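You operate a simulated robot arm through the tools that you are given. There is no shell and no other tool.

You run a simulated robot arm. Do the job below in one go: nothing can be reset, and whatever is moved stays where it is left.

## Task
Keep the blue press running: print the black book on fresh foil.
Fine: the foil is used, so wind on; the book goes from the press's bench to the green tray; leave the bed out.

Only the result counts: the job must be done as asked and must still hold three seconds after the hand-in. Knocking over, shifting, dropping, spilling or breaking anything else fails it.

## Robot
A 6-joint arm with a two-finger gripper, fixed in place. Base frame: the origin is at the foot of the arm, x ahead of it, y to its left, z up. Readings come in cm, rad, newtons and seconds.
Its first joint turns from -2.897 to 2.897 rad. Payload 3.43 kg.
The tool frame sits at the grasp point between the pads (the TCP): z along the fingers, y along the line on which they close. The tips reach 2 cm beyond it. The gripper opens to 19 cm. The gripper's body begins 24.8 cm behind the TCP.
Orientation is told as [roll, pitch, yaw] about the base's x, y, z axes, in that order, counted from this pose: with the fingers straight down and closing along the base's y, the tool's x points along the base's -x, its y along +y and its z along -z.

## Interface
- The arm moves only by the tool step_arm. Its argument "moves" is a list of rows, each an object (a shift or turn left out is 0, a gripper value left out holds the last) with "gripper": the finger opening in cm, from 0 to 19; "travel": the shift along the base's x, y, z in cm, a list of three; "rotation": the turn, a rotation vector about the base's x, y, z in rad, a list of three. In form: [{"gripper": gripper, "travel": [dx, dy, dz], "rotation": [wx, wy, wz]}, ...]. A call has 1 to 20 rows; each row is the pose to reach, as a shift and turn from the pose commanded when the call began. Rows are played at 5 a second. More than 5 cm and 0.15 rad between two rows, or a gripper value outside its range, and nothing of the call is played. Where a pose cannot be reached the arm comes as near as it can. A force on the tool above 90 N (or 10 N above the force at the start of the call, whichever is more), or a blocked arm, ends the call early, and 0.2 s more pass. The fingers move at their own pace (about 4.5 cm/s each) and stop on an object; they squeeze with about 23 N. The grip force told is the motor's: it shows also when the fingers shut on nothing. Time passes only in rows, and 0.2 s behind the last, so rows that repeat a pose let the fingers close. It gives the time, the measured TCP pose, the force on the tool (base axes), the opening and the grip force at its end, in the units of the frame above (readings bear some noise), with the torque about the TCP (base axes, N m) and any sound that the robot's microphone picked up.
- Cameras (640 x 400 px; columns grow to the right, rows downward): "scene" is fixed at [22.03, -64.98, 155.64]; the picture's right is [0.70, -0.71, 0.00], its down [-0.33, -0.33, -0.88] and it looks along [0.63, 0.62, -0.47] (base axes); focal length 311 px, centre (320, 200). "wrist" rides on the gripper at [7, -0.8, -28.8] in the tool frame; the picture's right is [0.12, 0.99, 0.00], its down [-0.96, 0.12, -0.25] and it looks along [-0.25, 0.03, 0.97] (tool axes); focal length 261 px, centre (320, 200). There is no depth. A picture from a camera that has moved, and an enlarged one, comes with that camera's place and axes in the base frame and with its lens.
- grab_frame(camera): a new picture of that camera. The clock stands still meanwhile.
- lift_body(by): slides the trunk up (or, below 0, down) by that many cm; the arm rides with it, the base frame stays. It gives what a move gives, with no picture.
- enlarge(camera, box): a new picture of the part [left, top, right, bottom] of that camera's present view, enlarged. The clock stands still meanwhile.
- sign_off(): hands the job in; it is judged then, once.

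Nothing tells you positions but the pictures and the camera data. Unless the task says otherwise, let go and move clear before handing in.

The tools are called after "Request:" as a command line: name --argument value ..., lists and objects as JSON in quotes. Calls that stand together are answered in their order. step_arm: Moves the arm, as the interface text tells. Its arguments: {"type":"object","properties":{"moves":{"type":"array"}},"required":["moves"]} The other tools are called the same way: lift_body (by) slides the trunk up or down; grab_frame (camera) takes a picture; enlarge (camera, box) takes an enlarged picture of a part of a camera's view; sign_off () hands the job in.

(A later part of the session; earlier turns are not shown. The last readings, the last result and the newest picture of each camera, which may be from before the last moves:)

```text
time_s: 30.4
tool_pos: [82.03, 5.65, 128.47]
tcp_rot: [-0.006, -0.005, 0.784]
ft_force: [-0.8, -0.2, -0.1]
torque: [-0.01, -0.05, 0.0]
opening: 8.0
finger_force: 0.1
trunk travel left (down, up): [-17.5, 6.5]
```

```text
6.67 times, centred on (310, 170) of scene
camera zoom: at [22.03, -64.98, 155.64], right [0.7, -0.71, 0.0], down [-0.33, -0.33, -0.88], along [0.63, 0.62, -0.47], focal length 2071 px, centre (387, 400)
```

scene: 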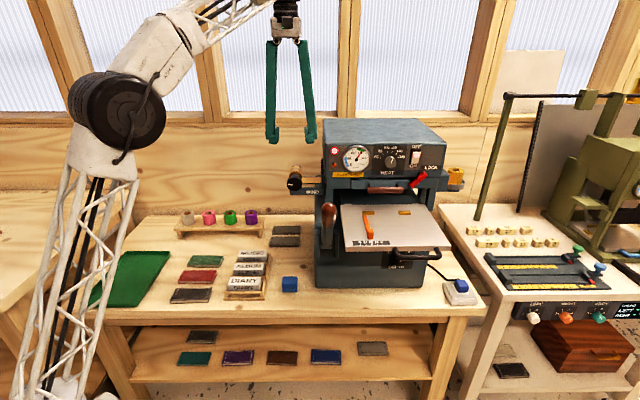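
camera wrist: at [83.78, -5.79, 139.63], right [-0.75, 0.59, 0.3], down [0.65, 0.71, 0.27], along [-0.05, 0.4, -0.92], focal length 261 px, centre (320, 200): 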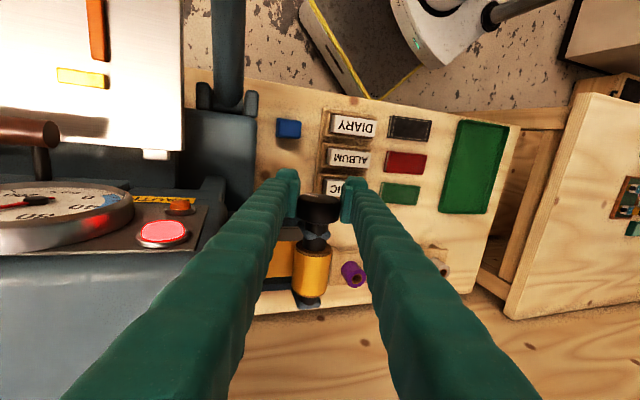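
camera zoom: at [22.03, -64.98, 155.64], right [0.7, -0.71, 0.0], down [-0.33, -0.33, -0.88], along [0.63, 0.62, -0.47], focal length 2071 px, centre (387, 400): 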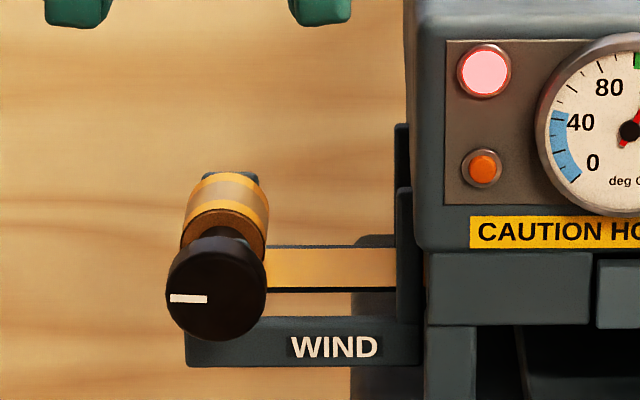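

Foil is fresh and the press looks undisturbed. Now I'll move over the black book on the press's bench, turning the fingers to close across its short side.

Request:
step_arm --moves '[{"gripper": 8, "travel": [-2.78, 1.55, 0], "rotation": [0, 0, -0.131]}, {"travel": [-5.57, 3.1, -1], "rotation": [0, 0, -0.262]}, {"travel": [-8.35, 4.66, -3], "rotation": [0, 0, -0.393]}, {"travel": [-11.1, 6.2, -5.5], "rotation": [0, 0, -0.524]}, {"travel": [-13.9, 7.75, -8], "rotation": [0, 0, -0.655]}, {"travel": [-16.7, 9.3, -10.5], "rotation": [0, 0, -0.786]}, {"travel": [-19.5, 10.9, -13], "rotation": [0, 0, -0.917]}, {"travel": [-22.3, 12.4, -15.5], "rotation": [0, 0, -1.048]}, {"travel": [-25, 14, -18], "rotation": [0, 0, -1.179]}, {"travel": [-27.8, 15.5, -20.5], "rotation": [0, 0, -1.31]}, {"travel": [-30.6, 17, -23], "rotation": [0, 0, -1.441]}, {"travel": [-33.4, 18.6, -25.5], "rotation": [0, 0, -1.571]}]'

Request:
grab_frame --camera "wrist"

Request:
grab_frame --camera "scene"

```text
time_s: 33.0
tool_pos: [48.76, 24.41, 102.92]
tcp_rot: [0.0, 0.001, -0.787]
ft_force: [-0.2, -0.6, 0.1]
torque: [0.05, 0.04, 0.0]
opening: 8.02
finger_force: 0.1
trunk travel left (down, up): [-17.5, 6.5]
```

```text
taken
camera wrist: at [43.15, 28.81, 131.67], right [0.62, 0.79, 0.0], down [0.76, -0.6, 0.25], along [0.19, -0.15, -0.97], focal length 261 px, centre (320, 200)
```

wrist: 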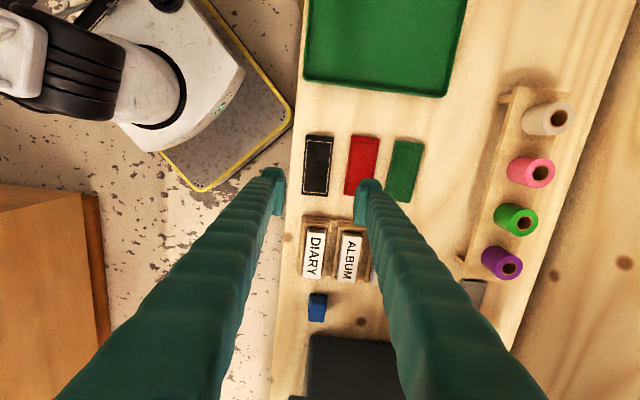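

```text
taken
```

scene: 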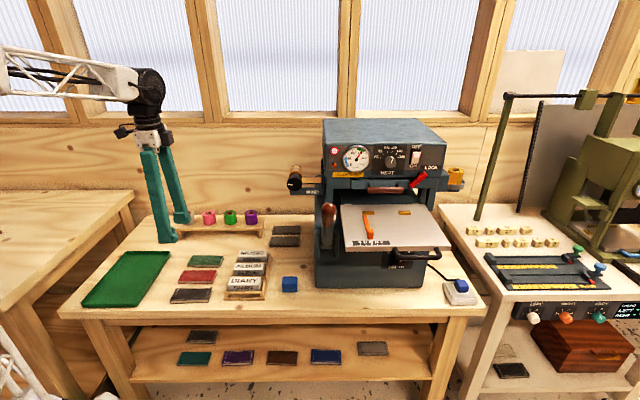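

The black book is just ahead-left of the fingers in view. I'll zoom for its exact corners.

Request:
enlarge --camera "wrist" --box '[270, 110, 430, 220]'

```text
3.64 times, centred on (350, 165) of wrist
camera zoom: at [43.15, 28.81, 131.67], right [0.62, 0.79, 0.0], down [0.76, -0.6, 0.25], along [0.19, -0.15, -0.97], focal length 948 px, centre (211, 327)
```

zoom: 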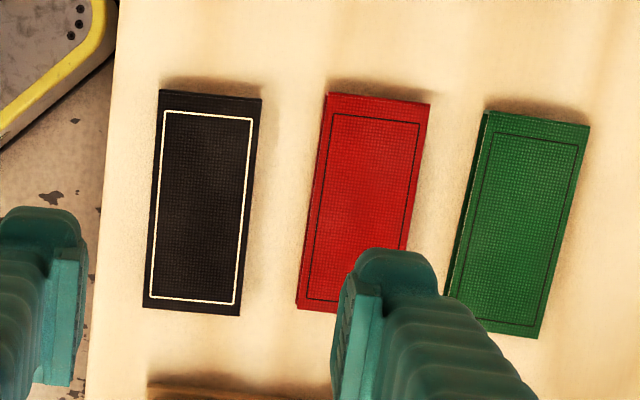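

The book measures about 13.2 × 6 cm, centred at (48.5, 23.8), with about 3 cm of free space to the red book. I'll descend with the gripper at 7.5 cm and check before gripping.

Request:
step_arm --moves '[{"gripper": 7.5, "travel": [-0.2, -0.5, -4.5]}, {"travel": [-0.26, -0.65, -9]}, {"travel": [-0.26, -0.65, -13.5]}, {"travel": [-0.26, -0.65, -18]}, {"travel": [-0.26, -0.65, -22.5]}, {"travel": [-0.26, -0.65, -24.5]}]'

Request:
grab_frame --camera "wrist"

Request:
enlarge --camera "scene" --box '[140, 210, 270, 320]'

```text
time_s: 34.4
tool_pos: [48.28, 23.63, 78.44]
tcp_rot: [0.001, -0.001, -0.786]
ft_force: [0.1, 0.3, 0.5]
torque: [0.05, -0.05, -0.04]
opening: 7.5
finger_force: 0.0
trunk travel left (down, up): [-17.5, 6.5]
```

```text
taken
camera wrist: at [42.72, 28.08, 107.2], right [0.62, 0.79, 0.0], down [0.76, -0.6, 0.25], along [0.19, -0.15, -0.97], focal length 261 px, centre (320, 200)
```

wrist: 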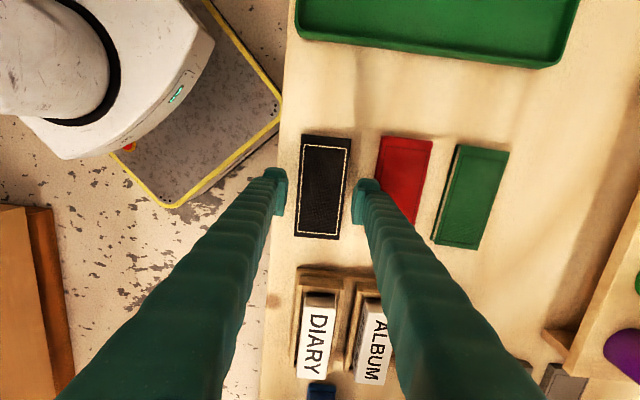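

```text
3.64 times, centred on (205, 265) of scene
camera zoom: at [22.03, -64.98, 155.64], right [0.7, -0.71, 0.0], down [-0.33, -0.33, -0.88], along [0.63, 0.62, -0.47], focal length 1130 px, centre (738, -36)
```

zoom: 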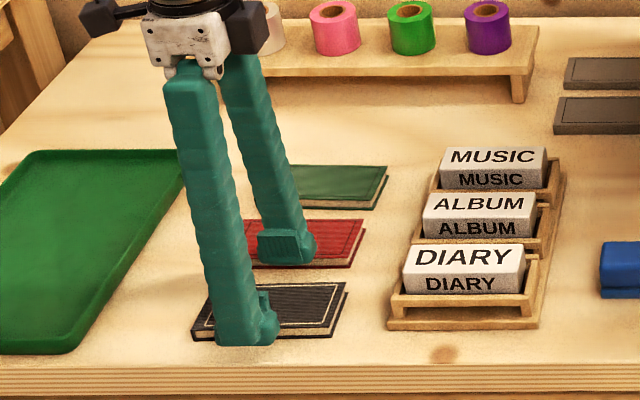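

Request:
enlarge --camera "wrist" --box '[250, 115, 450, 255]'

```text
2.86 times, centred on (350, 185) of wrist
camera zoom: at [42.72, 28.08, 107.2], right [0.62, 0.79, 0.0], down [0.76, -0.6, 0.25], along [0.19, -0.15, -0.97], focal length 745 px, centre (234, 243)
```

zoom: 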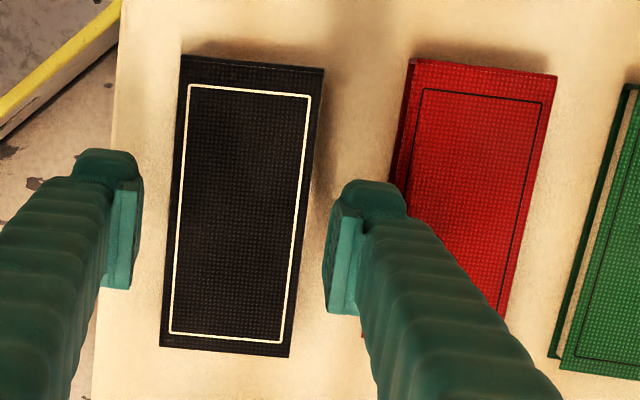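

The view confirms the book top at z ≈ 74.5 and centre 2 mm further back than the tool. I'll correct, match the slight skew, descend and grip.

Request:
step_arm --moves '[{"gripper": 7.5, "travel": [0.16, 0.16, -1.0], "rotation": [0, 0, 0.03]}, {"travel": [0.16, 0.16, -2.0], "rotation": [0, 0, 0.03]}, {"travel": [0.16, 0.16, -2.6], "rotation": [0, 0, 0.03]}]'

Request:
enlarge --camera "scene" --box '[160, 250, 250, 320]'

```text
time_s: 35.2
tool_pos: [48.63, 23.94, 75.82]
tcp_rot: [0.002, -0.002, -0.755]
ft_force: [-6.0, -2.8, 28.7]
torque: [1.35, -1.28, 0.11]
opening: 7.38
finger_force: 0.1
trunk travel left (down, up): [-17.5, 6.5]
```

```text
5.71 times, centred on (205, 285) of scene
camera zoom: at [22.03, -64.98, 155.64], right [0.7, -0.71, 0.0], down [-0.33, -0.33, -0.88], along [0.63, 0.62, -0.47], focal length 1775 px, centre (977, -286)
```

zoom: 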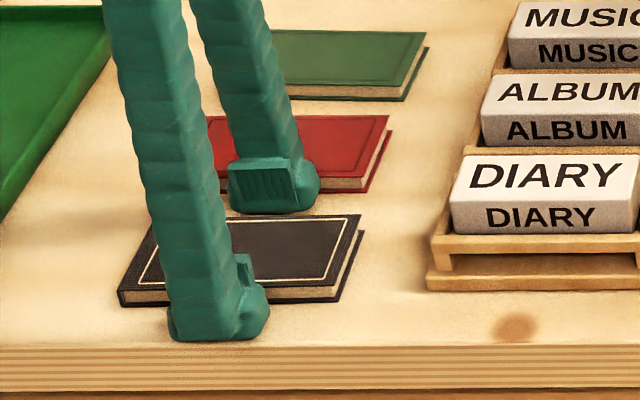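

There is contact on the back finger side. I'll look closely before doing anything else.

Request:
enlarge --camera "scene" --box '[175, 260, 225, 300]'

Request:
enlarge --camera "wrist" --box '[270, 120, 430, 240]'

```text
10.00 times, centred on (200, 280) of scene
camera zoom: at [22.03, -64.98, 155.64], right [0.7, -0.71, 0.0], down [-0.33, -0.33, -0.88], along [0.63, 0.62, -0.47], focal length 3106 px, centre (1520, -600)
```

zoom: 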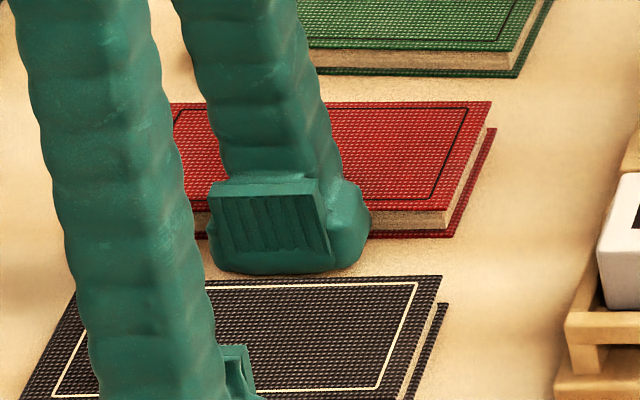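

```text
3.33 times, centred on (350, 180) of wrist
camera zoom: at [42.76, 28.15, 104.8], right [0.59, 0.8, 0.0], down [0.78, -0.58, 0.25], along [0.2, -0.15, -0.97], focal length 869 px, centre (220, 267)
```

zoom: 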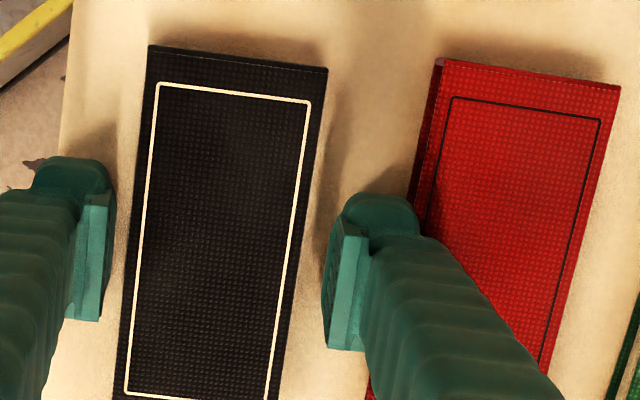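

The back fingertip seems to be touching the red book's lower edge. I'll rise, narrow the opening and check that the red book has not moved.

Request:
step_arm --moves '[{"gripper": 7.3, "travel": [0, 0, 1.2]}, {"gripper": 6.8, "travel": [0, 0, 2.4]}, {"gripper": 6.8, "travel": [0, 0, 2.4]}]'

Request:
enlarge --camera "wrist" --box '[250, 115, 450, 255]'

Request:
enlarge --camera "scene" --box '[160, 240, 250, 310]'

```text
time_s: 36.0
tool_pos: [48.55, 23.94, 78.11]
tcp_rot: [-0.002, -0.002, -0.757]
ft_force: [-0.6, 0.4, 0.6]
torque: [-0.04, 0.01, 0.03]
opening: 6.8
finger_force: 0.1
trunk travel left (down, up): [-17.5, 6.5]
```

```text
2.86 times, centred on (350, 185) of wrist
camera zoom: at [42.86, 28.19, 107.0], right [0.59, 0.8, 0.0], down [0.78, -0.57, 0.25], along [0.2, -0.15, -0.97], focal length 745 px, centre (234, 243)
```

zoom: 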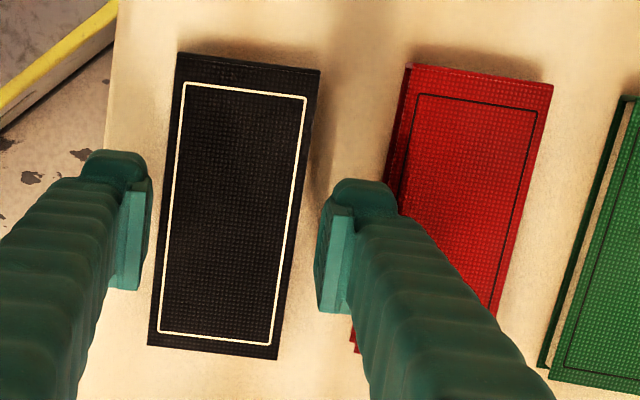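

```text
5.71 times, centred on (205, 275) of scene
camera zoom: at [22.03, -64.98, 155.64], right [0.7, -0.71, 0.0], down [-0.33, -0.33, -0.88], along [0.63, 0.62, -0.47], focal length 1775 px, centre (977, -229)
```

zoom: 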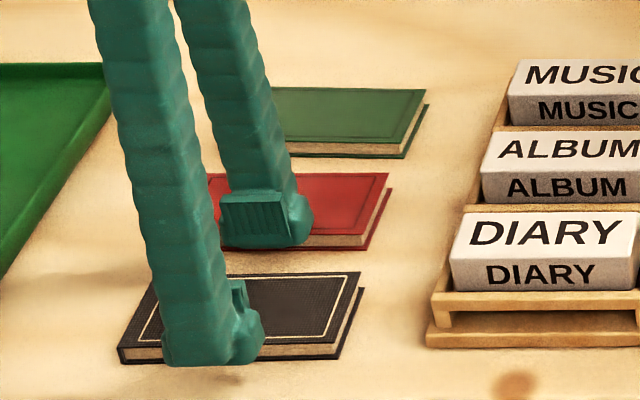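

The red book has not moved, and the black book is 1–2 mm off centre between the fingers. I'll shift slightly away from the red book, descend and check the force before closing.

Request:
step_arm --moves '[{"gripper": 6.8, "travel": [-0.1, -0.1, 0]}, {"travel": [-0.1, -0.1, -1.0]}, {"travel": [-0.1, -0.1, -1.7]}, {"travel": [-0.1, -0.1, -2.1]}]'

Request:
enlarge --camera "wrist" --box '[270, 120, 430, 240]'

```text
time_s: 37.0
tool_pos: [48.48, 23.78, 75.99]
tcp_rot: [-0.001, 0.0, -0.756]
ft_force: [-0.3, -1.0, 5.7]
torque: [0.23, -0.22, 0.04]
opening: 6.78
finger_force: 0.1
trunk travel left (down, up): [-17.5, 6.5]
```

```text
3.33 times, centred on (350, 180) of wrist
camera zoom: at [42.73, 28.09, 104.91], right [0.59, 0.8, 0.0], down [0.78, -0.58, 0.25], along [0.2, -0.15, -0.97], focal length 869 px, centre (220, 267)
```

zoom: 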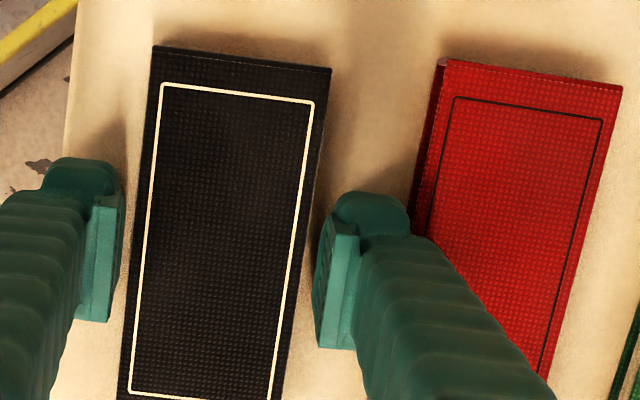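

Fingertips are right at table level around the black book with only light contact. I'll raise 1.5 mm and close on the book.

Request:
step_arm --moves '[{"gripper": 6.8, "travel": [0, 0, 0.15]}, {"gripper": 5, "travel": [0, 0, 0.15]}, {"gripper": 5, "travel": [0, 0, 0.15]}, {"gripper": 5, "travel": [0, 0, 0.15]}, {"gripper": 5, "travel": [0, 0, 0.15]}]'

Request:
enlarge --camera "wrist" --box '[270, 120, 430, 240]'

Request:
enlarge --camera "scene" --box '[160, 240, 250, 310]'

```text
time_s: 38.2
tool_pos: [48.43, 23.81, 76.23]
tcp_rot: [-0.001, -0.001, -0.756]
ft_force: [0.1, -0.7, 0.1]
torque: [-0.03, 0.0, 0.02]
opening: 5.92
finger_force: 23.1
trunk travel left (down, up): [-17.5, 6.5]
```

```text
3.33 times, centred on (350, 180) of wrist
camera zoom: at [42.75, 28.11, 105.02], right [0.59, 0.8, 0.0], down [0.78, -0.57, 0.25], along [0.2, -0.15, -0.97], focal length 869 px, centre (220, 267)
```

zoom: 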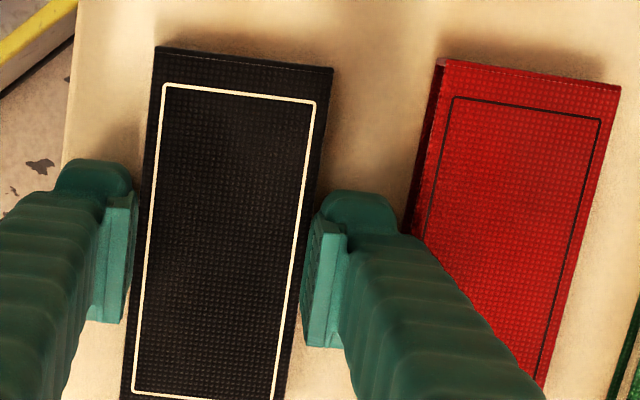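

```text
5.71 times, centred on (205, 275) of scene
camera zoom: at [22.03, -64.98, 155.64], right [0.7, -0.71, 0.0], down [-0.33, -0.33, -0.88], along [0.63, 0.62, -0.47], focal length 1775 px, centre (977, -229)
```

zoom: 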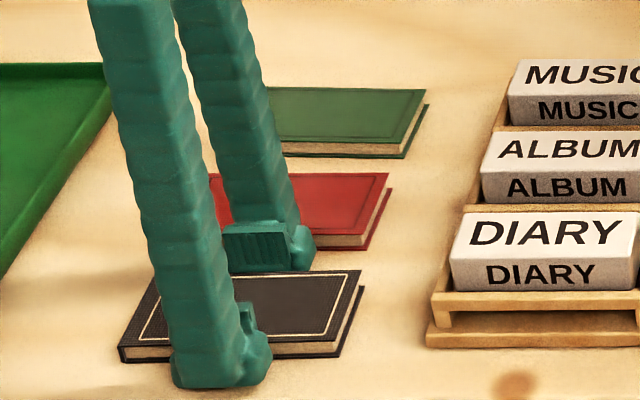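

The fingers stopped on the book at 5.92 cm. I'll lift gently and check that it comes along.

Request:
step_arm --moves '[{"gripper": 5, "travel": [0, 0, 1.5]}, {"travel": [0, 0, 4]}, {"travel": [0, 0, 8]}, {"travel": [0, 0, 12]}]'

Request:
grab_frame --camera "wrist"

Request:
enlarge --camera "scene" --box '[130, 190, 270, 310]'

```text
time_s: 39.2
tool_pos: [48.41, 23.89, 88.31]
tcp_rot: [-0.003, -0.002, -0.756]
ft_force: [-0.6, 0.8, -1.3]
torque: [-0.05, 0.07, 0.03]
opening: 5.89
finger_force: 22.7
trunk travel left (down, up): [-17.5, 6.5]
```

```text
taken
camera wrist: at [42.73, 28.11, 117.15], right [0.59, 0.8, 0.0], down [0.78, -0.57, 0.25], along [0.2, -0.15, -0.97], focal length 261 px, centre (320, 200)
```

wrist: 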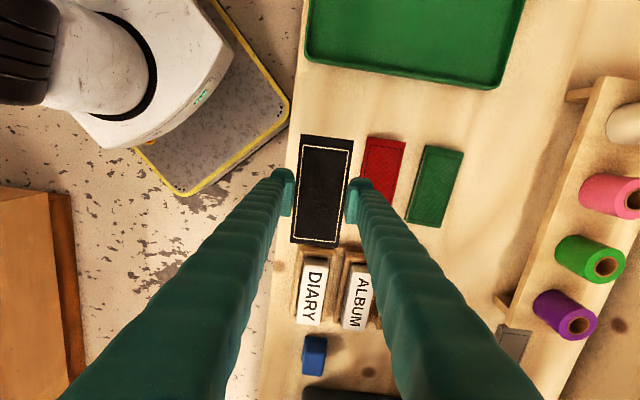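

```text
3.33 times, centred on (200, 250) of scene
camera zoom: at [22.03, -64.98, 155.64], right [0.7, -0.71, 0.0], down [-0.33, -0.33, -0.88], along [0.63, 0.62, -0.47], focal length 1035 px, centre (720, 33)
```

zoom: 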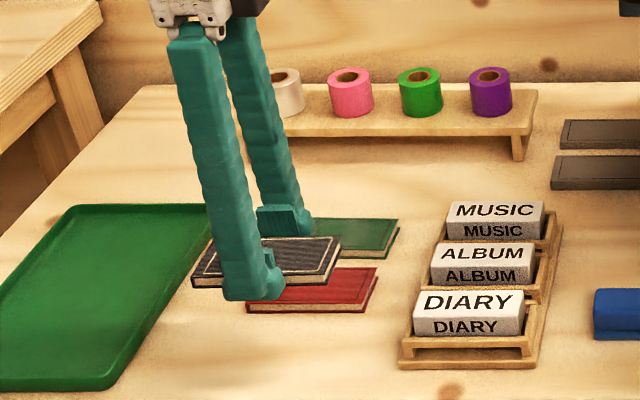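

The black book is held and the neighbours are untouched. I'll raise it high, then carry it over to the bed, turning it square with the stops.

Request:
step_arm --moves '[{"gripper": 5, "travel": [0, 0, 4.2]}, {"travel": [0, 0, 8.4]}, {"travel": [0, 0, 12.6]}, {"travel": [0, 0, 16.8]}, {"travel": [0, 0, 21]}, {"travel": [0, 0, 25.2]}, {"travel": [1.5, -1.7, 29.4]}, {"travel": [3.5, -4, 33.2]}, {"travel": [6, -7, 36]}, {"travel": [8.8, -10.1, 37.5]}]'

Request:
step_arm --moves '[{"gripper": 5, "travel": [2.9, -3.3, 0], "rotation": [0, 0, -0.01]}, {"travel": [5.8, -6.6, 0], "rotation": [0, 0, -0.02]}, {"travel": [8.7, -10, 0], "rotation": [0, 0, -0.03]}, {"travel": [11.6, -13.3, 0], "rotation": [0, 0, -0.03]}, {"travel": [14.5, -16.7, 0], "rotation": [0, 0, -0.03]}, {"travel": [17.4, -20, 0], "rotation": [0, 0, -0.03]}, {"travel": [20.3, -23.3, 0], "rotation": [0, 0, -0.03]}, {"travel": [23.2, -26.7, 0], "rotation": [0, 0, -0.03]}, {"travel": [26.1, -30, 0], "rotation": [0, 0, -0.03]}, {"travel": [29, -33.3, 0], "rotation": [0, 0, -0.03]}, {"travel": [32, -36.7, 0], "rotation": [0, 0, -0.03]}, {"travel": [35.4, -40.7, 0], "rotation": [0, 0, -0.03]}]'

Request:
grab_frame --camera "wrist"

Request:
grab_frame --camera "scene"

```text
time_s: 41.4
tool_pos: [57.13, 13.75, 125.92]
tcp_rot: [-0.002, 0.001, -0.755]
ft_force: [0.1, 0.2, -0.5]
torque: [-0.12, -0.1, 0.03]
opening: 5.87
finger_force: 22.8
trunk travel left (down, up): [-17.5, 6.5]
```

```text
refused: row 12 steps farther than a row can; nothing moved
```

```text
taken
camera wrist: at [51.49, 17.97, 154.65], right [0.59, 0.8, 0.0], down [0.78, -0.57, 0.25], along [0.2, -0.15, -0.97], focal length 261 px, centre (320, 200)
```

wrist: 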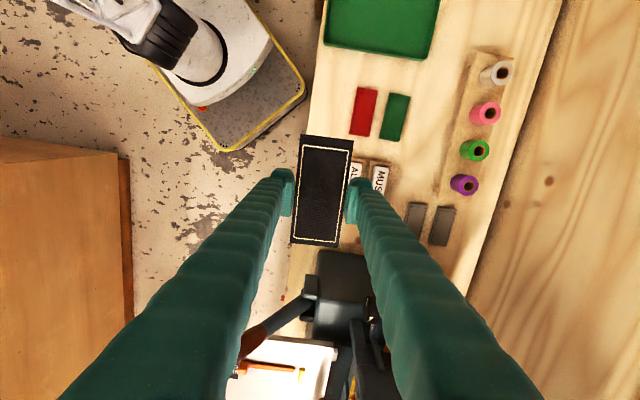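

```text
taken
```

scene: 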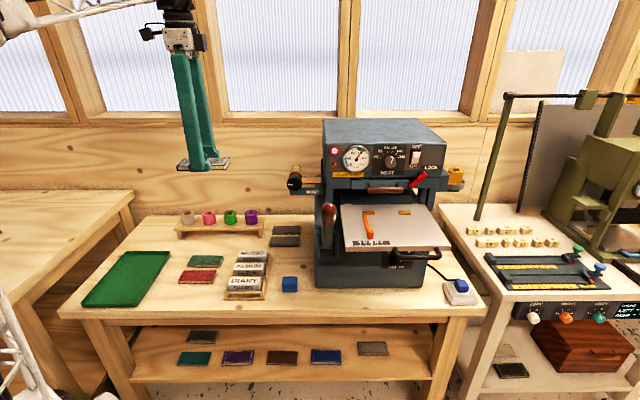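

The book is high and secure; the second move was refused for one overlong row, so I'll resend it with smaller steps.

Request:
step_arm --moves '[{"gripper": 5, "travel": [2.8, -3.2, 0], "rotation": [0, 0, -0.01]}, {"travel": [5.6, -6.4, 0], "rotation": [0, 0, -0.02]}, {"travel": [8.4, -9.6, 0], "rotation": [0, 0, -0.03]}, {"travel": [11.2, -12.9, 0], "rotation": [0, 0, -0.03]}, {"travel": [14.0, -16.1, 0], "rotation": [0, 0, -0.03]}, {"travel": [16.8, -19.3, 0], "rotation": [0, 0, -0.03]}, {"travel": [19.6, -22.5, 0], "rotation": [0, 0, -0.03]}, {"travel": [22.4, -25.7, 0], "rotation": [0, 0, -0.03]}, {"travel": [25.2, -28.9, 0], "rotation": [0, 0, -0.03]}, {"travel": [28.0, -32.1, 0], "rotation": [0, 0, -0.03]}, {"travel": [30.8, -35.4, 0], "rotation": [0, 0, -0.03]}, {"travel": [33.6, -38.6, 0], "rotation": [0, 0, -0.03]}, {"travel": [35.4, -40.7, 0], "rotation": [0, 0, -0.03]}]'

Request:
grab_frame --camera "wrist"

Request:
grab_frame --camera "scene"

```text
time_s: 44.2
tool_pos: [89.55, -25.68, 121.91]
tcp_rot: [0.006, -0.016, -0.786]
ft_force: [0.3, 0.1, -1.1]
torque: [-0.06, -0.06, 0.0]
opening: 5.89
finger_force: 23.2
out of reach, approached as far as the arm can: row 10, 11, 12, 13
trunk travel left (down, up): [-17.5, 6.5]
```

```text
taken
camera wrist: at [83.42, -21.07, 150.64], right [0.62, 0.79, 0.0], down [0.76, -0.6, 0.26], along [0.21, -0.16, -0.96], focal length 261 px, centre (320, 200)
```

wrist: 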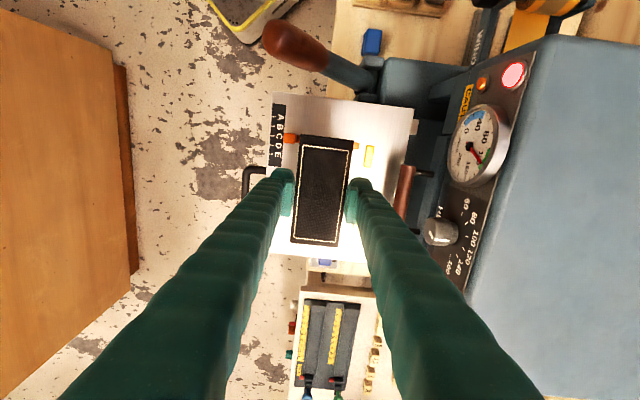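

```text
taken
```

scene: 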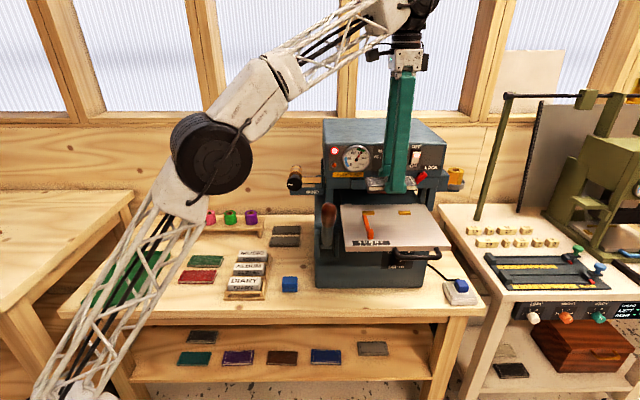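

The arm is at its reach limit at this height, so I'll raise the trunk for more reach over the bed.

Request:
lift_body --by 6.0

```text
time_s: 45.2
tool_pos: [89.48, -25.64, 127.79]
tcp_rot: [0.006, -0.015, -0.784]
ft_force: [-0.2, 0.1, -0.4]
torque: [0.02, 0.03, -0.01]
opening: 5.88
finger_force: 22.7
trunk travel left (down, up): [-23.5, 0.5]
```

Request:
step_arm --moves '[{"gripper": 5, "travel": [0, 0, -2]}, {"travel": [0, 0, -4]}, {"travel": [0, 0, -6]}]'

```text
time_s: 46.0
tool_pos: [89.52, -25.75, 121.85]
tcp_rot: [0.005, -0.014, -0.784]
ft_force: [0.1, -0.2, -1.5]
torque: [-0.01, 0.03, -0.02]
opening: 5.89
finger_force: 23.2
trunk travel left (down, up): [-23.5, 0.5]
```

The reach is fine now. I'll look closely at the bed from here to place the book against the stops and the orange guide.

Request:
enlarge --camera "wrist" --box '[230, 80, 430, 260]'

Request:
enlarge --camera "scene" --box '[330, 150, 470, 270]'

```text
2.22 times, centred on (330, 170) of wrist
camera zoom: at [83.49, -21.11, 150.54], right [0.62, 0.79, 0.0], down [0.76, -0.6, 0.26], along [0.21, -0.16, -0.97], focal length 579 px, centre (298, 267)
```

zoom: 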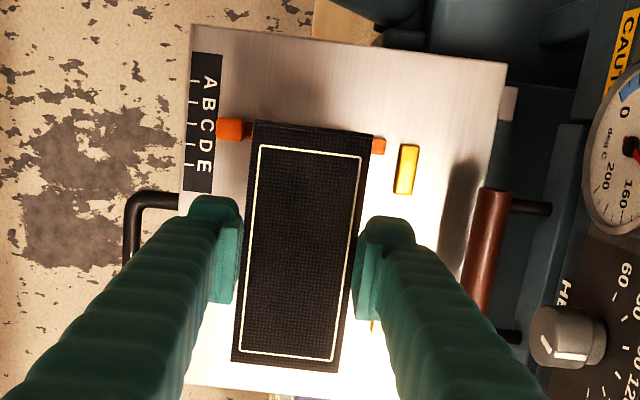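

```text
3.33 times, centred on (400, 210) of scene
camera zoom: at [22.03, -64.98, 155.64], right [0.7, -0.71, 0.0], down [-0.33, -0.33, -0.88], along [0.63, 0.62, -0.47], focal length 1035 px, centre (53, 167)
```

zoom: 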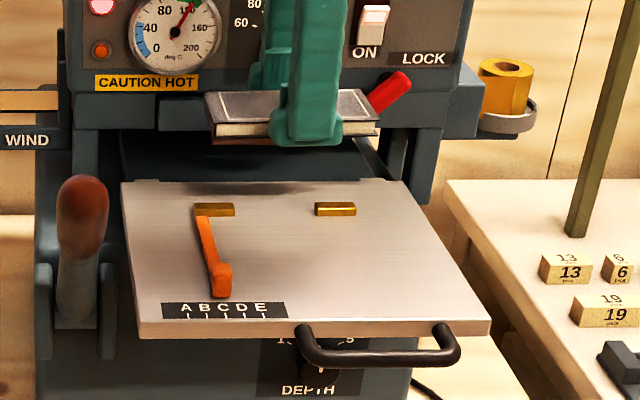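

The orange guide's right side is near u ≈ 76.5 and the stops' front faces near v ≈ 51–52. I'll lower the book a little short of both and just above the bed.

Request:
step_arm --moves '[{"gripper": 5, "travel": [0.7, -0.5, -3], "rotation": [0.0032, 0.0067, 0]}, {"travel": [1.4, -1.0, -6], "rotation": [0.0064, 0.0134, 0]}, {"travel": [1.98, -1.41, -8.5], "rotation": [0.0064, 0.0134, 0]}, {"travel": [1.98, -1.41, -10.5], "rotation": [0.0064, 0.0134, 0]}]'

Request:
enlarge --camera "wrist" --box '[230, 80, 430, 260]'

Request:
enlarge --camera "scene" --box '[330, 150, 470, 270]'

```text
time_s: 47.0
tool_pos: [91.39, -27.05, 111.42]
tcp_rot: [0.002, 0.001, -0.784]
ft_force: [0.5, -0.7, -1.0]
torque: [0.01, -0.01, 0.0]
opening: 5.89
finger_force: 22.8
trunk travel left (down, up): [-23.5, 0.5]
```

```text
2.22 times, centred on (330, 170) of wrist
camera zoom: at [85.8, -22.7, 140.18], right [0.62, 0.79, 0.0], down [0.76, -0.6, 0.25], along [0.2, -0.15, -0.97], focal length 579 px, centre (298, 267)
```

zoom: 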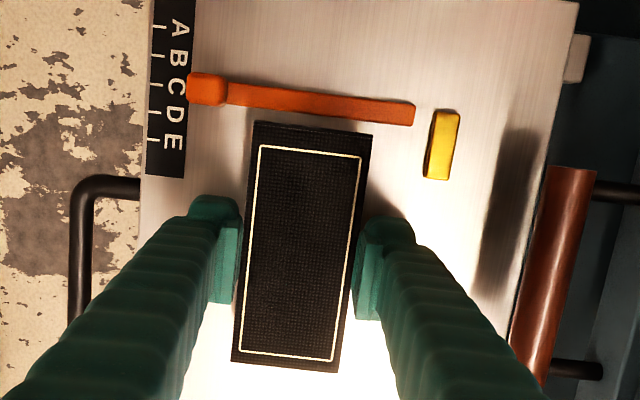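

```text
3.33 times, centred on (400, 210) of scene
camera zoom: at [22.03, -64.98, 155.64], right [0.7, -0.71, 0.0], down [-0.33, -0.33, -0.88], along [0.63, 0.62, -0.47], focal length 1035 px, centre (53, 167)
```

zoom: 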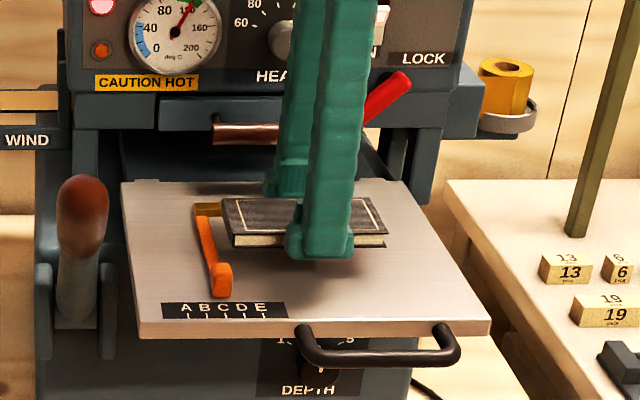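

The gap to the guide is about 5 mm and to the stops about 3.5 cm. I'll lower the book onto the bed, watching the force.

Request:
step_arm --moves '[{"gripper": 5, "travel": [0, 0, -0.8]}, {"travel": [0, 0, -1.4]}, {"travel": [0, 0, -1.7]}]'

```text
time_s: 47.8
tool_pos: [91.52, -27.11, 109.72]
tcp_rot: [0.004, -0.001, -0.785]
ft_force: [-0.1, 0.3, -1.0]
torque: [0.05, 0.01, -0.02]
opening: 5.89
finger_force: 23.1
trunk travel left (down, up): [-23.5, 0.5]
```

Request:
step_arm --moves '[{"gripper": 5, "travel": [0, 0, -0.2]}, {"travel": [0, 0, -0.4]}]'

Request:
enlarge --camera "scene" --box '[360, 190, 430, 250]'

```text
time_s: 48.4
tool_pos: [91.42, -27.14, 109.34]
tcp_rot: [0.003, 0.0, -0.785]
ft_force: [0.1, -0.5, -0.5]
torque: [0.02, 0.0, 0.05]
opening: 5.87
finger_force: 22.7
trunk travel left (down, up): [-23.5, 0.5]
```

```text
6.67 times, centred on (395, 220) of scene
camera zoom: at [22.03, -64.98, 155.64], right [0.7, -0.71, 0.0], down [-0.33, -0.33, -0.88], along [0.63, 0.62, -0.47], focal length 2071 px, centre (-180, 67)
```

zoom: 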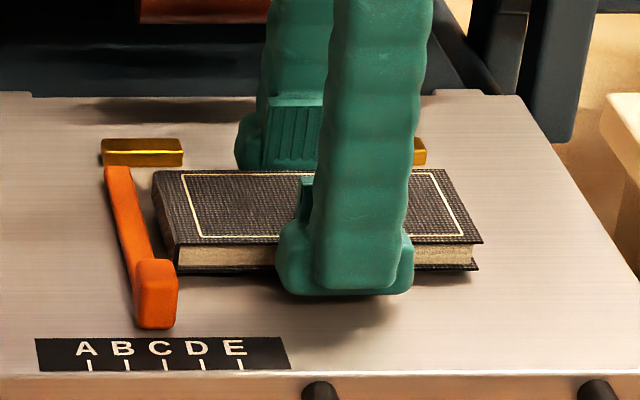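

Request:
step_arm --moves '[{"gripper": 5, "travel": [0, 0, -0.2]}, {"travel": [0, 0, -0.35]}]'

```text
time_s: 49.0
tool_pos: [91.53, -27.08, 108.86]
tcp_rot: [0.003, -0.001, -0.785]
ft_force: [0.6, 0.0, -1.1]
torque: [-0.02, 0.02, 0.0]
opening: 5.88
finger_force: 22.8
trunk travel left (down, up): [-23.5, 0.5]
```

Request:
step_arm --moves '[{"gripper": 5, "travel": [0, 0, -0.15]}, {"travel": [0, 0, -0.3]}]'

Request:
enlarge --camera "scene" --box '[360, 190, 430, 250]'

```text
time_s: 49.6
tool_pos: [91.48, -26.98, 108.74]
tcp_rot: [0.001, -0.002, -0.786]
ft_force: [2.5, -0.8, 11.0]
torque: [-0.04, 0.42, 0.0]
opening: 5.89
finger_force: 23.0
trunk travel left (down, up): [-23.5, 0.5]
```

```text
6.67 times, centred on (395, 220) of scene
camera zoom: at [22.03, -64.98, 155.64], right [0.7, -0.71, 0.0], down [-0.33, -0.33, -0.88], along [0.63, 0.62, -0.47], focal length 2071 px, centre (-180, 67)
```

zoom: 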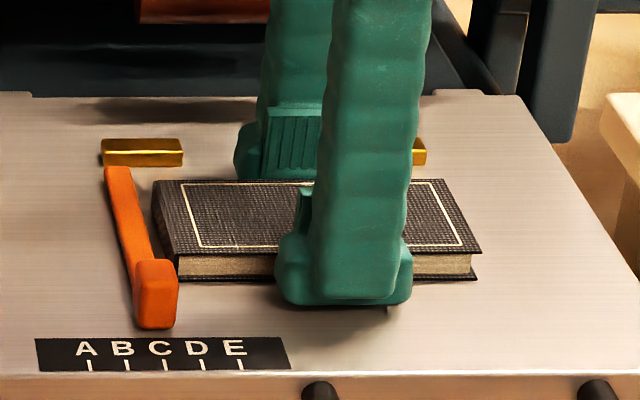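

Contact with the bed at TCP z ≈ 108.75. I'll lighten it slightly, slide left most of the way to the guide, then back toward the stops.

Request:
step_arm --moves '[{"gripper": 5, "travel": [0, 0, 0.12]}, {"travel": [-0.14, 0.14, 0.12]}, {"travel": [-0.25, 0.25, 0.12]}, {"travel": [0.35, 0.85, 0.12]}, {"travel": [0.95, 1.45, 0.12]}, {"travel": [1.55, 2.05, 0.12]}]'

Request:
enlarge --camera "scene" --box '[360, 190, 430, 250]'

Request:
enlarge --camera "wrist" --box '[230, 80, 430, 260]'

```text
time_s: 51.0
tool_pos: [93.04, -24.99, 108.75]
tcp_rot: [0.002, 0.0, -0.786]
ft_force: [-1.5, -0.5, 3.8]
torque: [-0.05, 0.04, -0.01]
opening: 5.87
finger_force: 23.0
trunk travel left (down, up): [-23.5, 0.5]
```

```text
6.67 times, centred on (395, 220) of scene
camera zoom: at [22.03, -64.98, 155.64], right [0.7, -0.71, 0.0], down [-0.33, -0.33, -0.88], along [0.63, 0.62, -0.47], focal length 2071 px, centre (-180, 67)
```

zoom: 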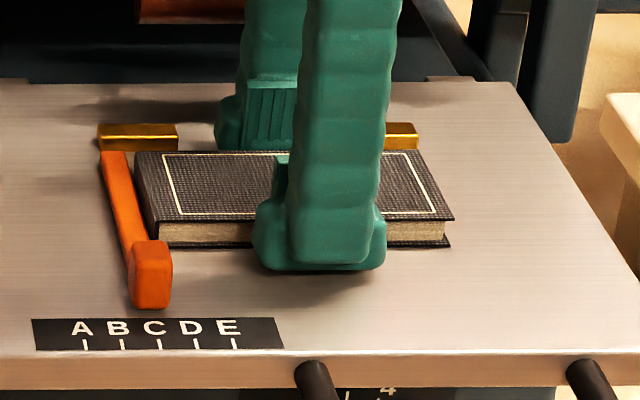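

```text
2.22 times, centred on (330, 170) of wrist
camera zoom: at [87.38, -20.56, 137.57], right [0.62, 0.79, 0.0], down [0.76, -0.6, 0.25], along [0.2, -0.15, -0.97], focal length 579 px, centre (298, 267)
```

zoom: 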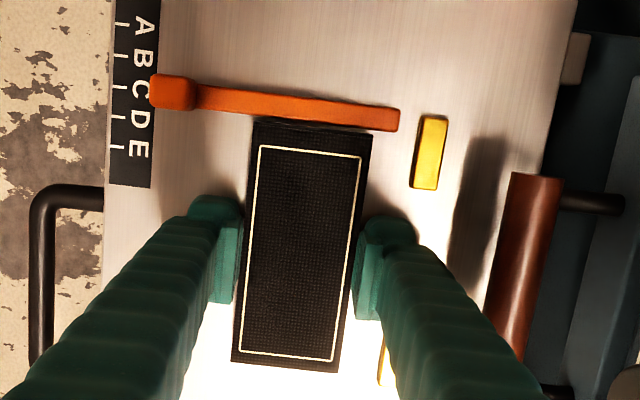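

The bed slid inward about 1.5 cm with the book by friction, so it moves very easily. I'll lift the book a hair and carry it the rest of the way to the stops.

Request:
step_arm --moves '[{"gripper": 5, "travel": [0, 0, 0.3]}, {"travel": [0.5, 0.5, 0.3]}, {"travel": [1.0, 1.0, 0.3]}, {"travel": [1.45, 1.45, 0.3]}]'

Request:
enlarge --camera "scene" --box '[360, 190, 430, 250]'

Request:
enlarge --camera "wrist" --box '[230, 80, 430, 260]'

```text
time_s: 52.0
tool_pos: [94.56, -23.54, 108.99]
tcp_rot: [0.002, -0.002, -0.785]
ft_force: [-0.6, 0.4, -0.8]
torque: [0.02, -0.03, -0.03]
opening: 5.88
finger_force: 22.8
trunk travel left (down, up): [-23.5, 0.5]
```

```text
6.67 times, centred on (395, 220) of scene
camera zoom: at [22.03, -64.98, 155.64], right [0.7, -0.71, 0.0], down [-0.33, -0.33, -0.88], along [0.63, 0.62, -0.47], focal length 2071 px, centre (-180, 67)
```

zoom: 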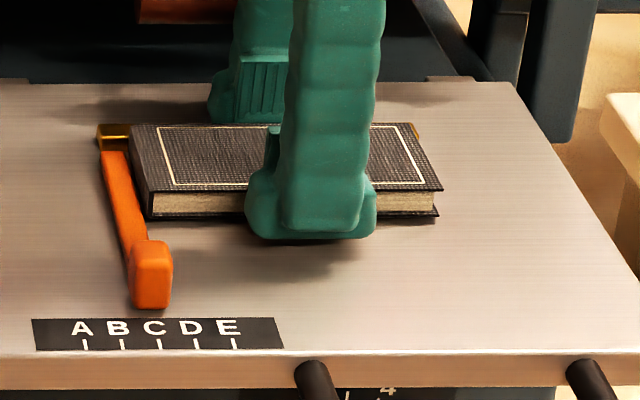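

```text
2.22 times, centred on (330, 170) of wrist
camera zoom: at [88.84, -19.16, 137.84], right [0.62, 0.79, 0.0], down [0.76, -0.6, 0.25], along [0.2, -0.15, -0.97], focal length 579 px, centre (298, 267)
```

zoom: 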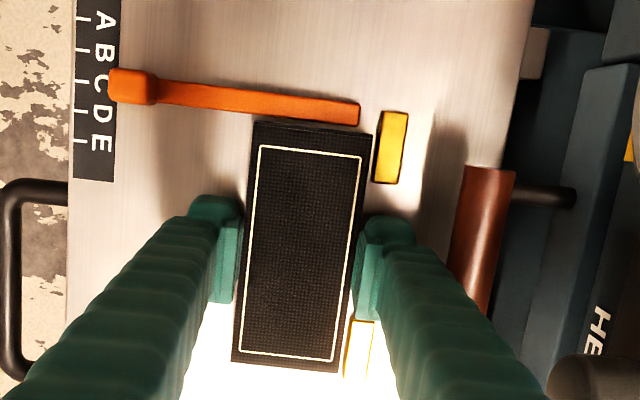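

Now the gap to the stops is about 3–4 mm and to the guide 2–3 mm. I'll close those gaps gently and set the book down.

Request:
step_arm --moves '[{"gripper": 5, "travel": [-0.1, 0.1, 0]}, {"travel": [0.08, 0.28, 0]}, {"travel": [0.08, 0.28, -0.15]}]'

Request:
enlarge --camera "wrist" --box '[280, 100, 400, 190]'

```text
time_s: 52.8
tool_pos: [94.5, -23.2, 108.89]
tcp_rot: [0.002, 0.002, -0.786]
ft_force: [-1.2, 0.0, -0.9]
torque: [0.0, -0.02, -0.01]
opening: 5.86
finger_force: 23.6
trunk travel left (down, up): [-23.5, 0.5]
```

```text
4.44 times, centred on (340, 145) of wrist
camera zoom: at [88.93, -18.9, 137.73], right [0.62, 0.79, 0.0], down [0.76, -0.6, 0.25], along [0.2, -0.15, -0.97], focal length 1158 px, centre (231, 444)
```

zoom: 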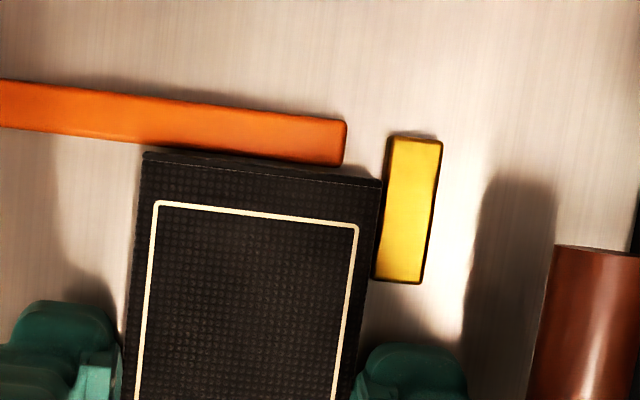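

Request:
step_arm --moves '[{"gripper": 5, "travel": [-0.07, 0.07, 0]}, {"travel": [-0.12, 0.12, 0]}]'

Request:
enlarge --camera "wrist" --box '[280, 100, 400, 190]'

```text
time_s: 53.4
tool_pos: [94.46, -23.19, 108.83]
tcp_rot: [0.002, 0.0, -0.784]
ft_force: [1.9, -2.3, -1.3]
torque: [-0.03, -0.03, -0.05]
opening: 5.89
finger_force: 23.1
trunk travel left (down, up): [-23.5, 0.5]
```

```text
4.44 times, centred on (340, 145) of wrist
camera zoom: at [88.81, -18.8, 137.73], right [0.62, 0.79, 0.0], down [0.76, -0.6, 0.25], along [0.2, -0.15, -0.97], focal length 1158 px, centre (231, 444)
```

zoom: 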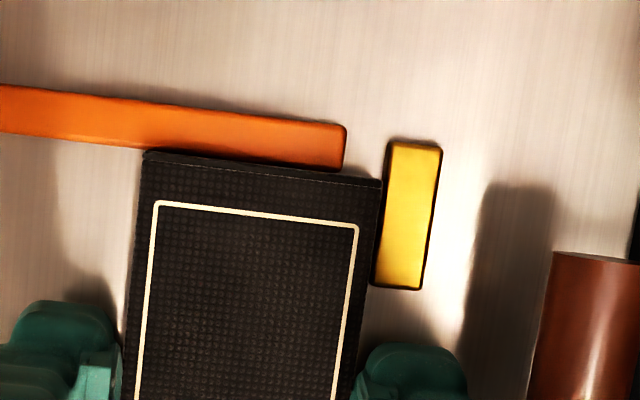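

There's now a light 3 N touch against the guide. A last small push toward the stops, then set down.

Request:
step_arm --moves '[{"gripper": 5, "travel": [0.05, 0.05, 0]}, {"travel": [0.1, 0.1, 0]}, {"travel": [0.14, 0.14, -0.1]}]'

Request:
enlarge --camera "wrist" --box '[250, 90, 410, 260]'

Request:
enlarge --camera "scene" --box '[360, 190, 430, 250]'

```text
time_s: 54.2
tool_pos: [94.57, -22.99, 108.71]
tcp_rot: [0.003, 0.0, -0.786]
ft_force: [-1.1, -1.4, -0.4]
torque: [-0.03, 0.05, 0.03]
opening: 5.89
finger_force: 23.3
trunk travel left (down, up): [-23.5, 0.5]
```

```text
2.35 times, centred on (330, 175) of wrist
camera zoom: at [88.91, -18.68, 137.63], right [0.62, 0.79, 0.0], down [0.76, -0.6, 0.25], along [0.2, -0.15, -0.97], focal length 613 px, centre (296, 259)
```

zoom: 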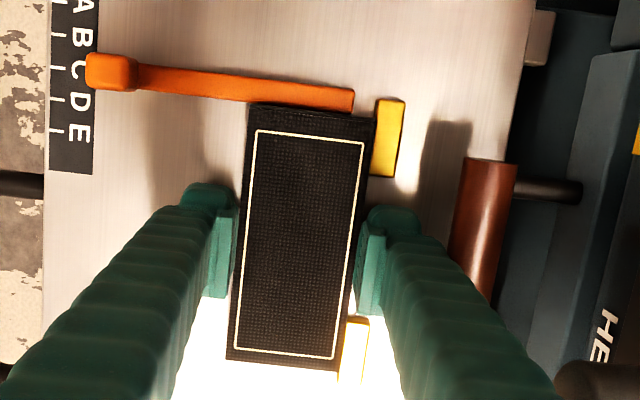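

```text
6.67 times, centred on (395, 220) of scene
camera zoom: at [22.03, -64.98, 155.64], right [0.7, -0.71, 0.0], down [-0.33, -0.33, -0.88], along [0.63, 0.62, -0.47], focal length 2071 px, centre (-180, 67)
```

zoom: 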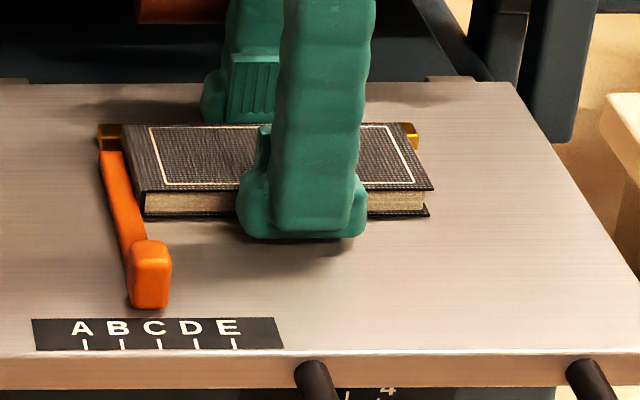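

Request:
step_arm --moves '[{"gripper": 5, "travel": [0, 0, -0.1]}]'

```text
time_s: 54.6
tool_pos: [94.52, -23.13, 108.83]
tcp_rot: [0.001, 0.0, -0.785]
ft_force: [-0.3, -0.7, 4.7]
torque: [0.09, 0.17, -0.06]
opening: 5.86
finger_force: 23.3
trunk travel left (down, up): [-23.5, 0.5]
```

The book rests on the bed against the guide and stops. I'll release and lift straight up.

Request:
step_arm --moves '[{"gripper": 6.6, "travel": [0, 0, 0]}, {"gripper": 7.2, "travel": [0, 0, 0.1]}, {"gripper": 7.6, "travel": [0, 0, 0.1]}, {"travel": [0, 0, 2]}, {"travel": [0, 0, 5]}, {"travel": [0, 0, 9]}, {"travel": [-1.5, -1.5, 12]}]'

Request:
enlarge --camera "wrist" --box '[230, 70, 430, 260]'

Request:
enlarge --camera "scene" --box '[320, 160, 470, 280]'

```text
time_s: 56.2
tool_pos: [92.98, -24.66, 120.67]
tcp_rot: [0.0, 0.0, -0.785]
ft_force: [-0.7, 0.3, -1.1]
torque: [0.03, 0.12, 0.03]
opening: 7.6
finger_force: 0.1
trunk travel left (down, up): [-23.5, 0.5]
```

```text
2.11 times, centred on (330, 165) of wrist
camera zoom: at [87.44, -20.19, 149.52], right [0.62, 0.79, 0.0], down [0.76, -0.6, 0.25], along [0.19, -0.15, -0.97], focal length 549 px, centre (299, 274)
```

zoom: 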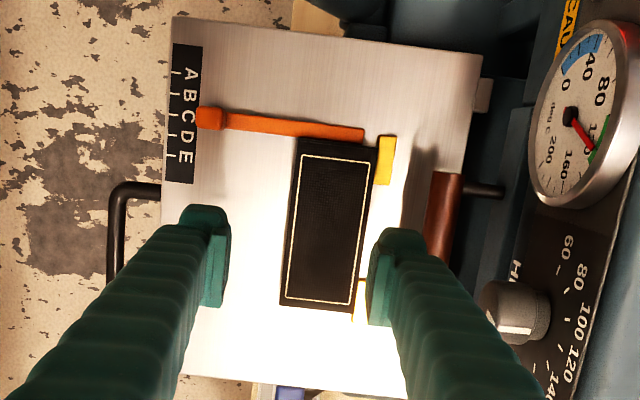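

```text
3.33 times, centred on (395, 220) of scene
camera zoom: at [22.03, -64.98, 155.64], right [0.7, -0.71, 0.0], down [-0.33, -0.33, -0.88], along [0.63, 0.62, -0.47], focal length 1035 px, centre (70, 133)
```

zoom: 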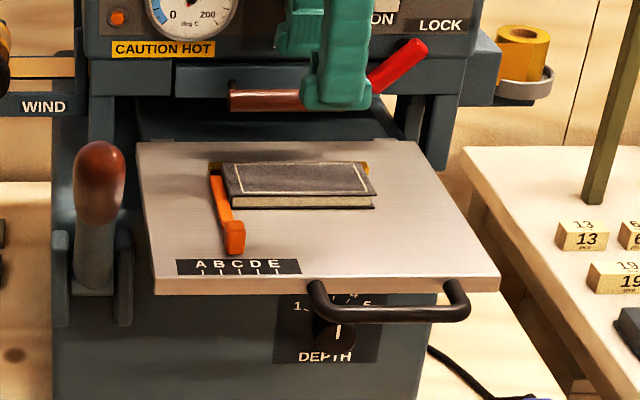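

The book sits flush against the guide and stops. Next I need the bed handle (bar near v ≈ 33.4, z ≈ 106), which I'll grip with the tool horizontal, so I back away and turn the tool to point at the press.

Request:
step_arm --moves '[{"gripper": 7.6, "travel": [-3.2, -3.6, 0.5]}, {"travel": [-6.4, -7.2, 1]}, {"travel": [-9.6, -10.8, 1.5]}, {"travel": [-12.8, -14.4, 2]}, {"travel": [-16, -18, 2]}, {"travel": [-19, -21.5, 2]}]'

Request:
step_arm --moves '[{"gripper": 5, "rotation": [0.0926, -0.0926, 0]}, {"rotation": [0.1852, -0.1852, 0]}, {"rotation": [0.2778, -0.2778, 0]}, {"rotation": [0.3703, -0.3703, 0]}, {"rotation": [0.4629, -0.4629, 0]}, {"rotation": [0.5555, -0.5555, 0]}, {"rotation": [0.648, -0.648, 0]}, {"rotation": [0.7406, -0.7406, 0]}, {"rotation": [0.8332, -0.8332, 0]}, {"rotation": [0.9258, -0.9258, 0]}, {"rotation": [1.0183, -1.0183, 0]}, {"rotation": [1.111, -1.111, 0]}]'

Request:
grab_frame --camera "wrist"

Request:
grab_frame --camera "scene"

```text
time_s: 57.6
tool_pos: [73.97, -46.05, 122.64]
tcp_rot: [0.001, 0.001, -0.787]
ft_force: [0.4, 0.7, -0.7]
torque: [-0.11, 0.1, -0.02]
opening: 7.6
finger_force: 0.0
trunk travel left (down, up): [-23.5, 0.5]
```

```text
time_s: 60.2
tool_pos: [74.0, -46.18, 122.81]
tcp_rot: [1.574, -0.002, -0.785]
ft_force: [-0.7, 0.2, 1.2]
torque: [-0.14, 0.12, -0.15]
opening: 5.0
finger_force: 0.1
trunk travel left (down, up): [-23.5, 0.5]
```

```text
taken
camera wrist: at [48.65, -61.38, 121.88], right [-0.09, 0.08, 0.99], down [0.5, -0.86, 0.12], along [0.86, 0.51, 0.03], focal length 261 px, centre (320, 200)
```

wrist: 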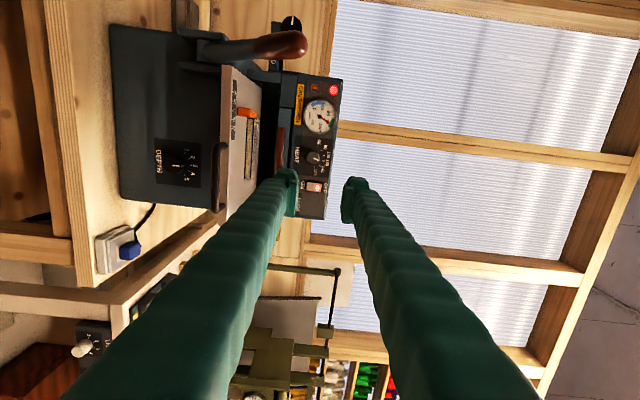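

```text
taken
```

scene: 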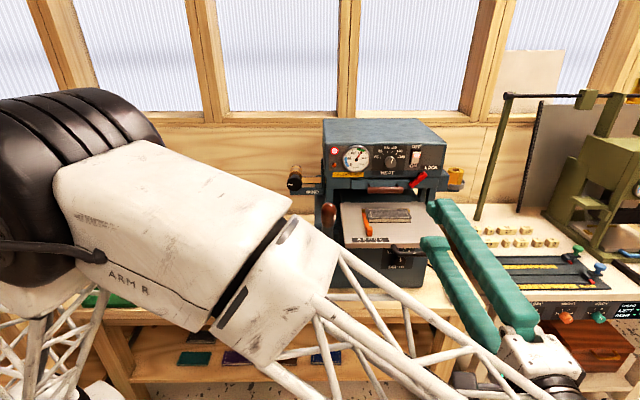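

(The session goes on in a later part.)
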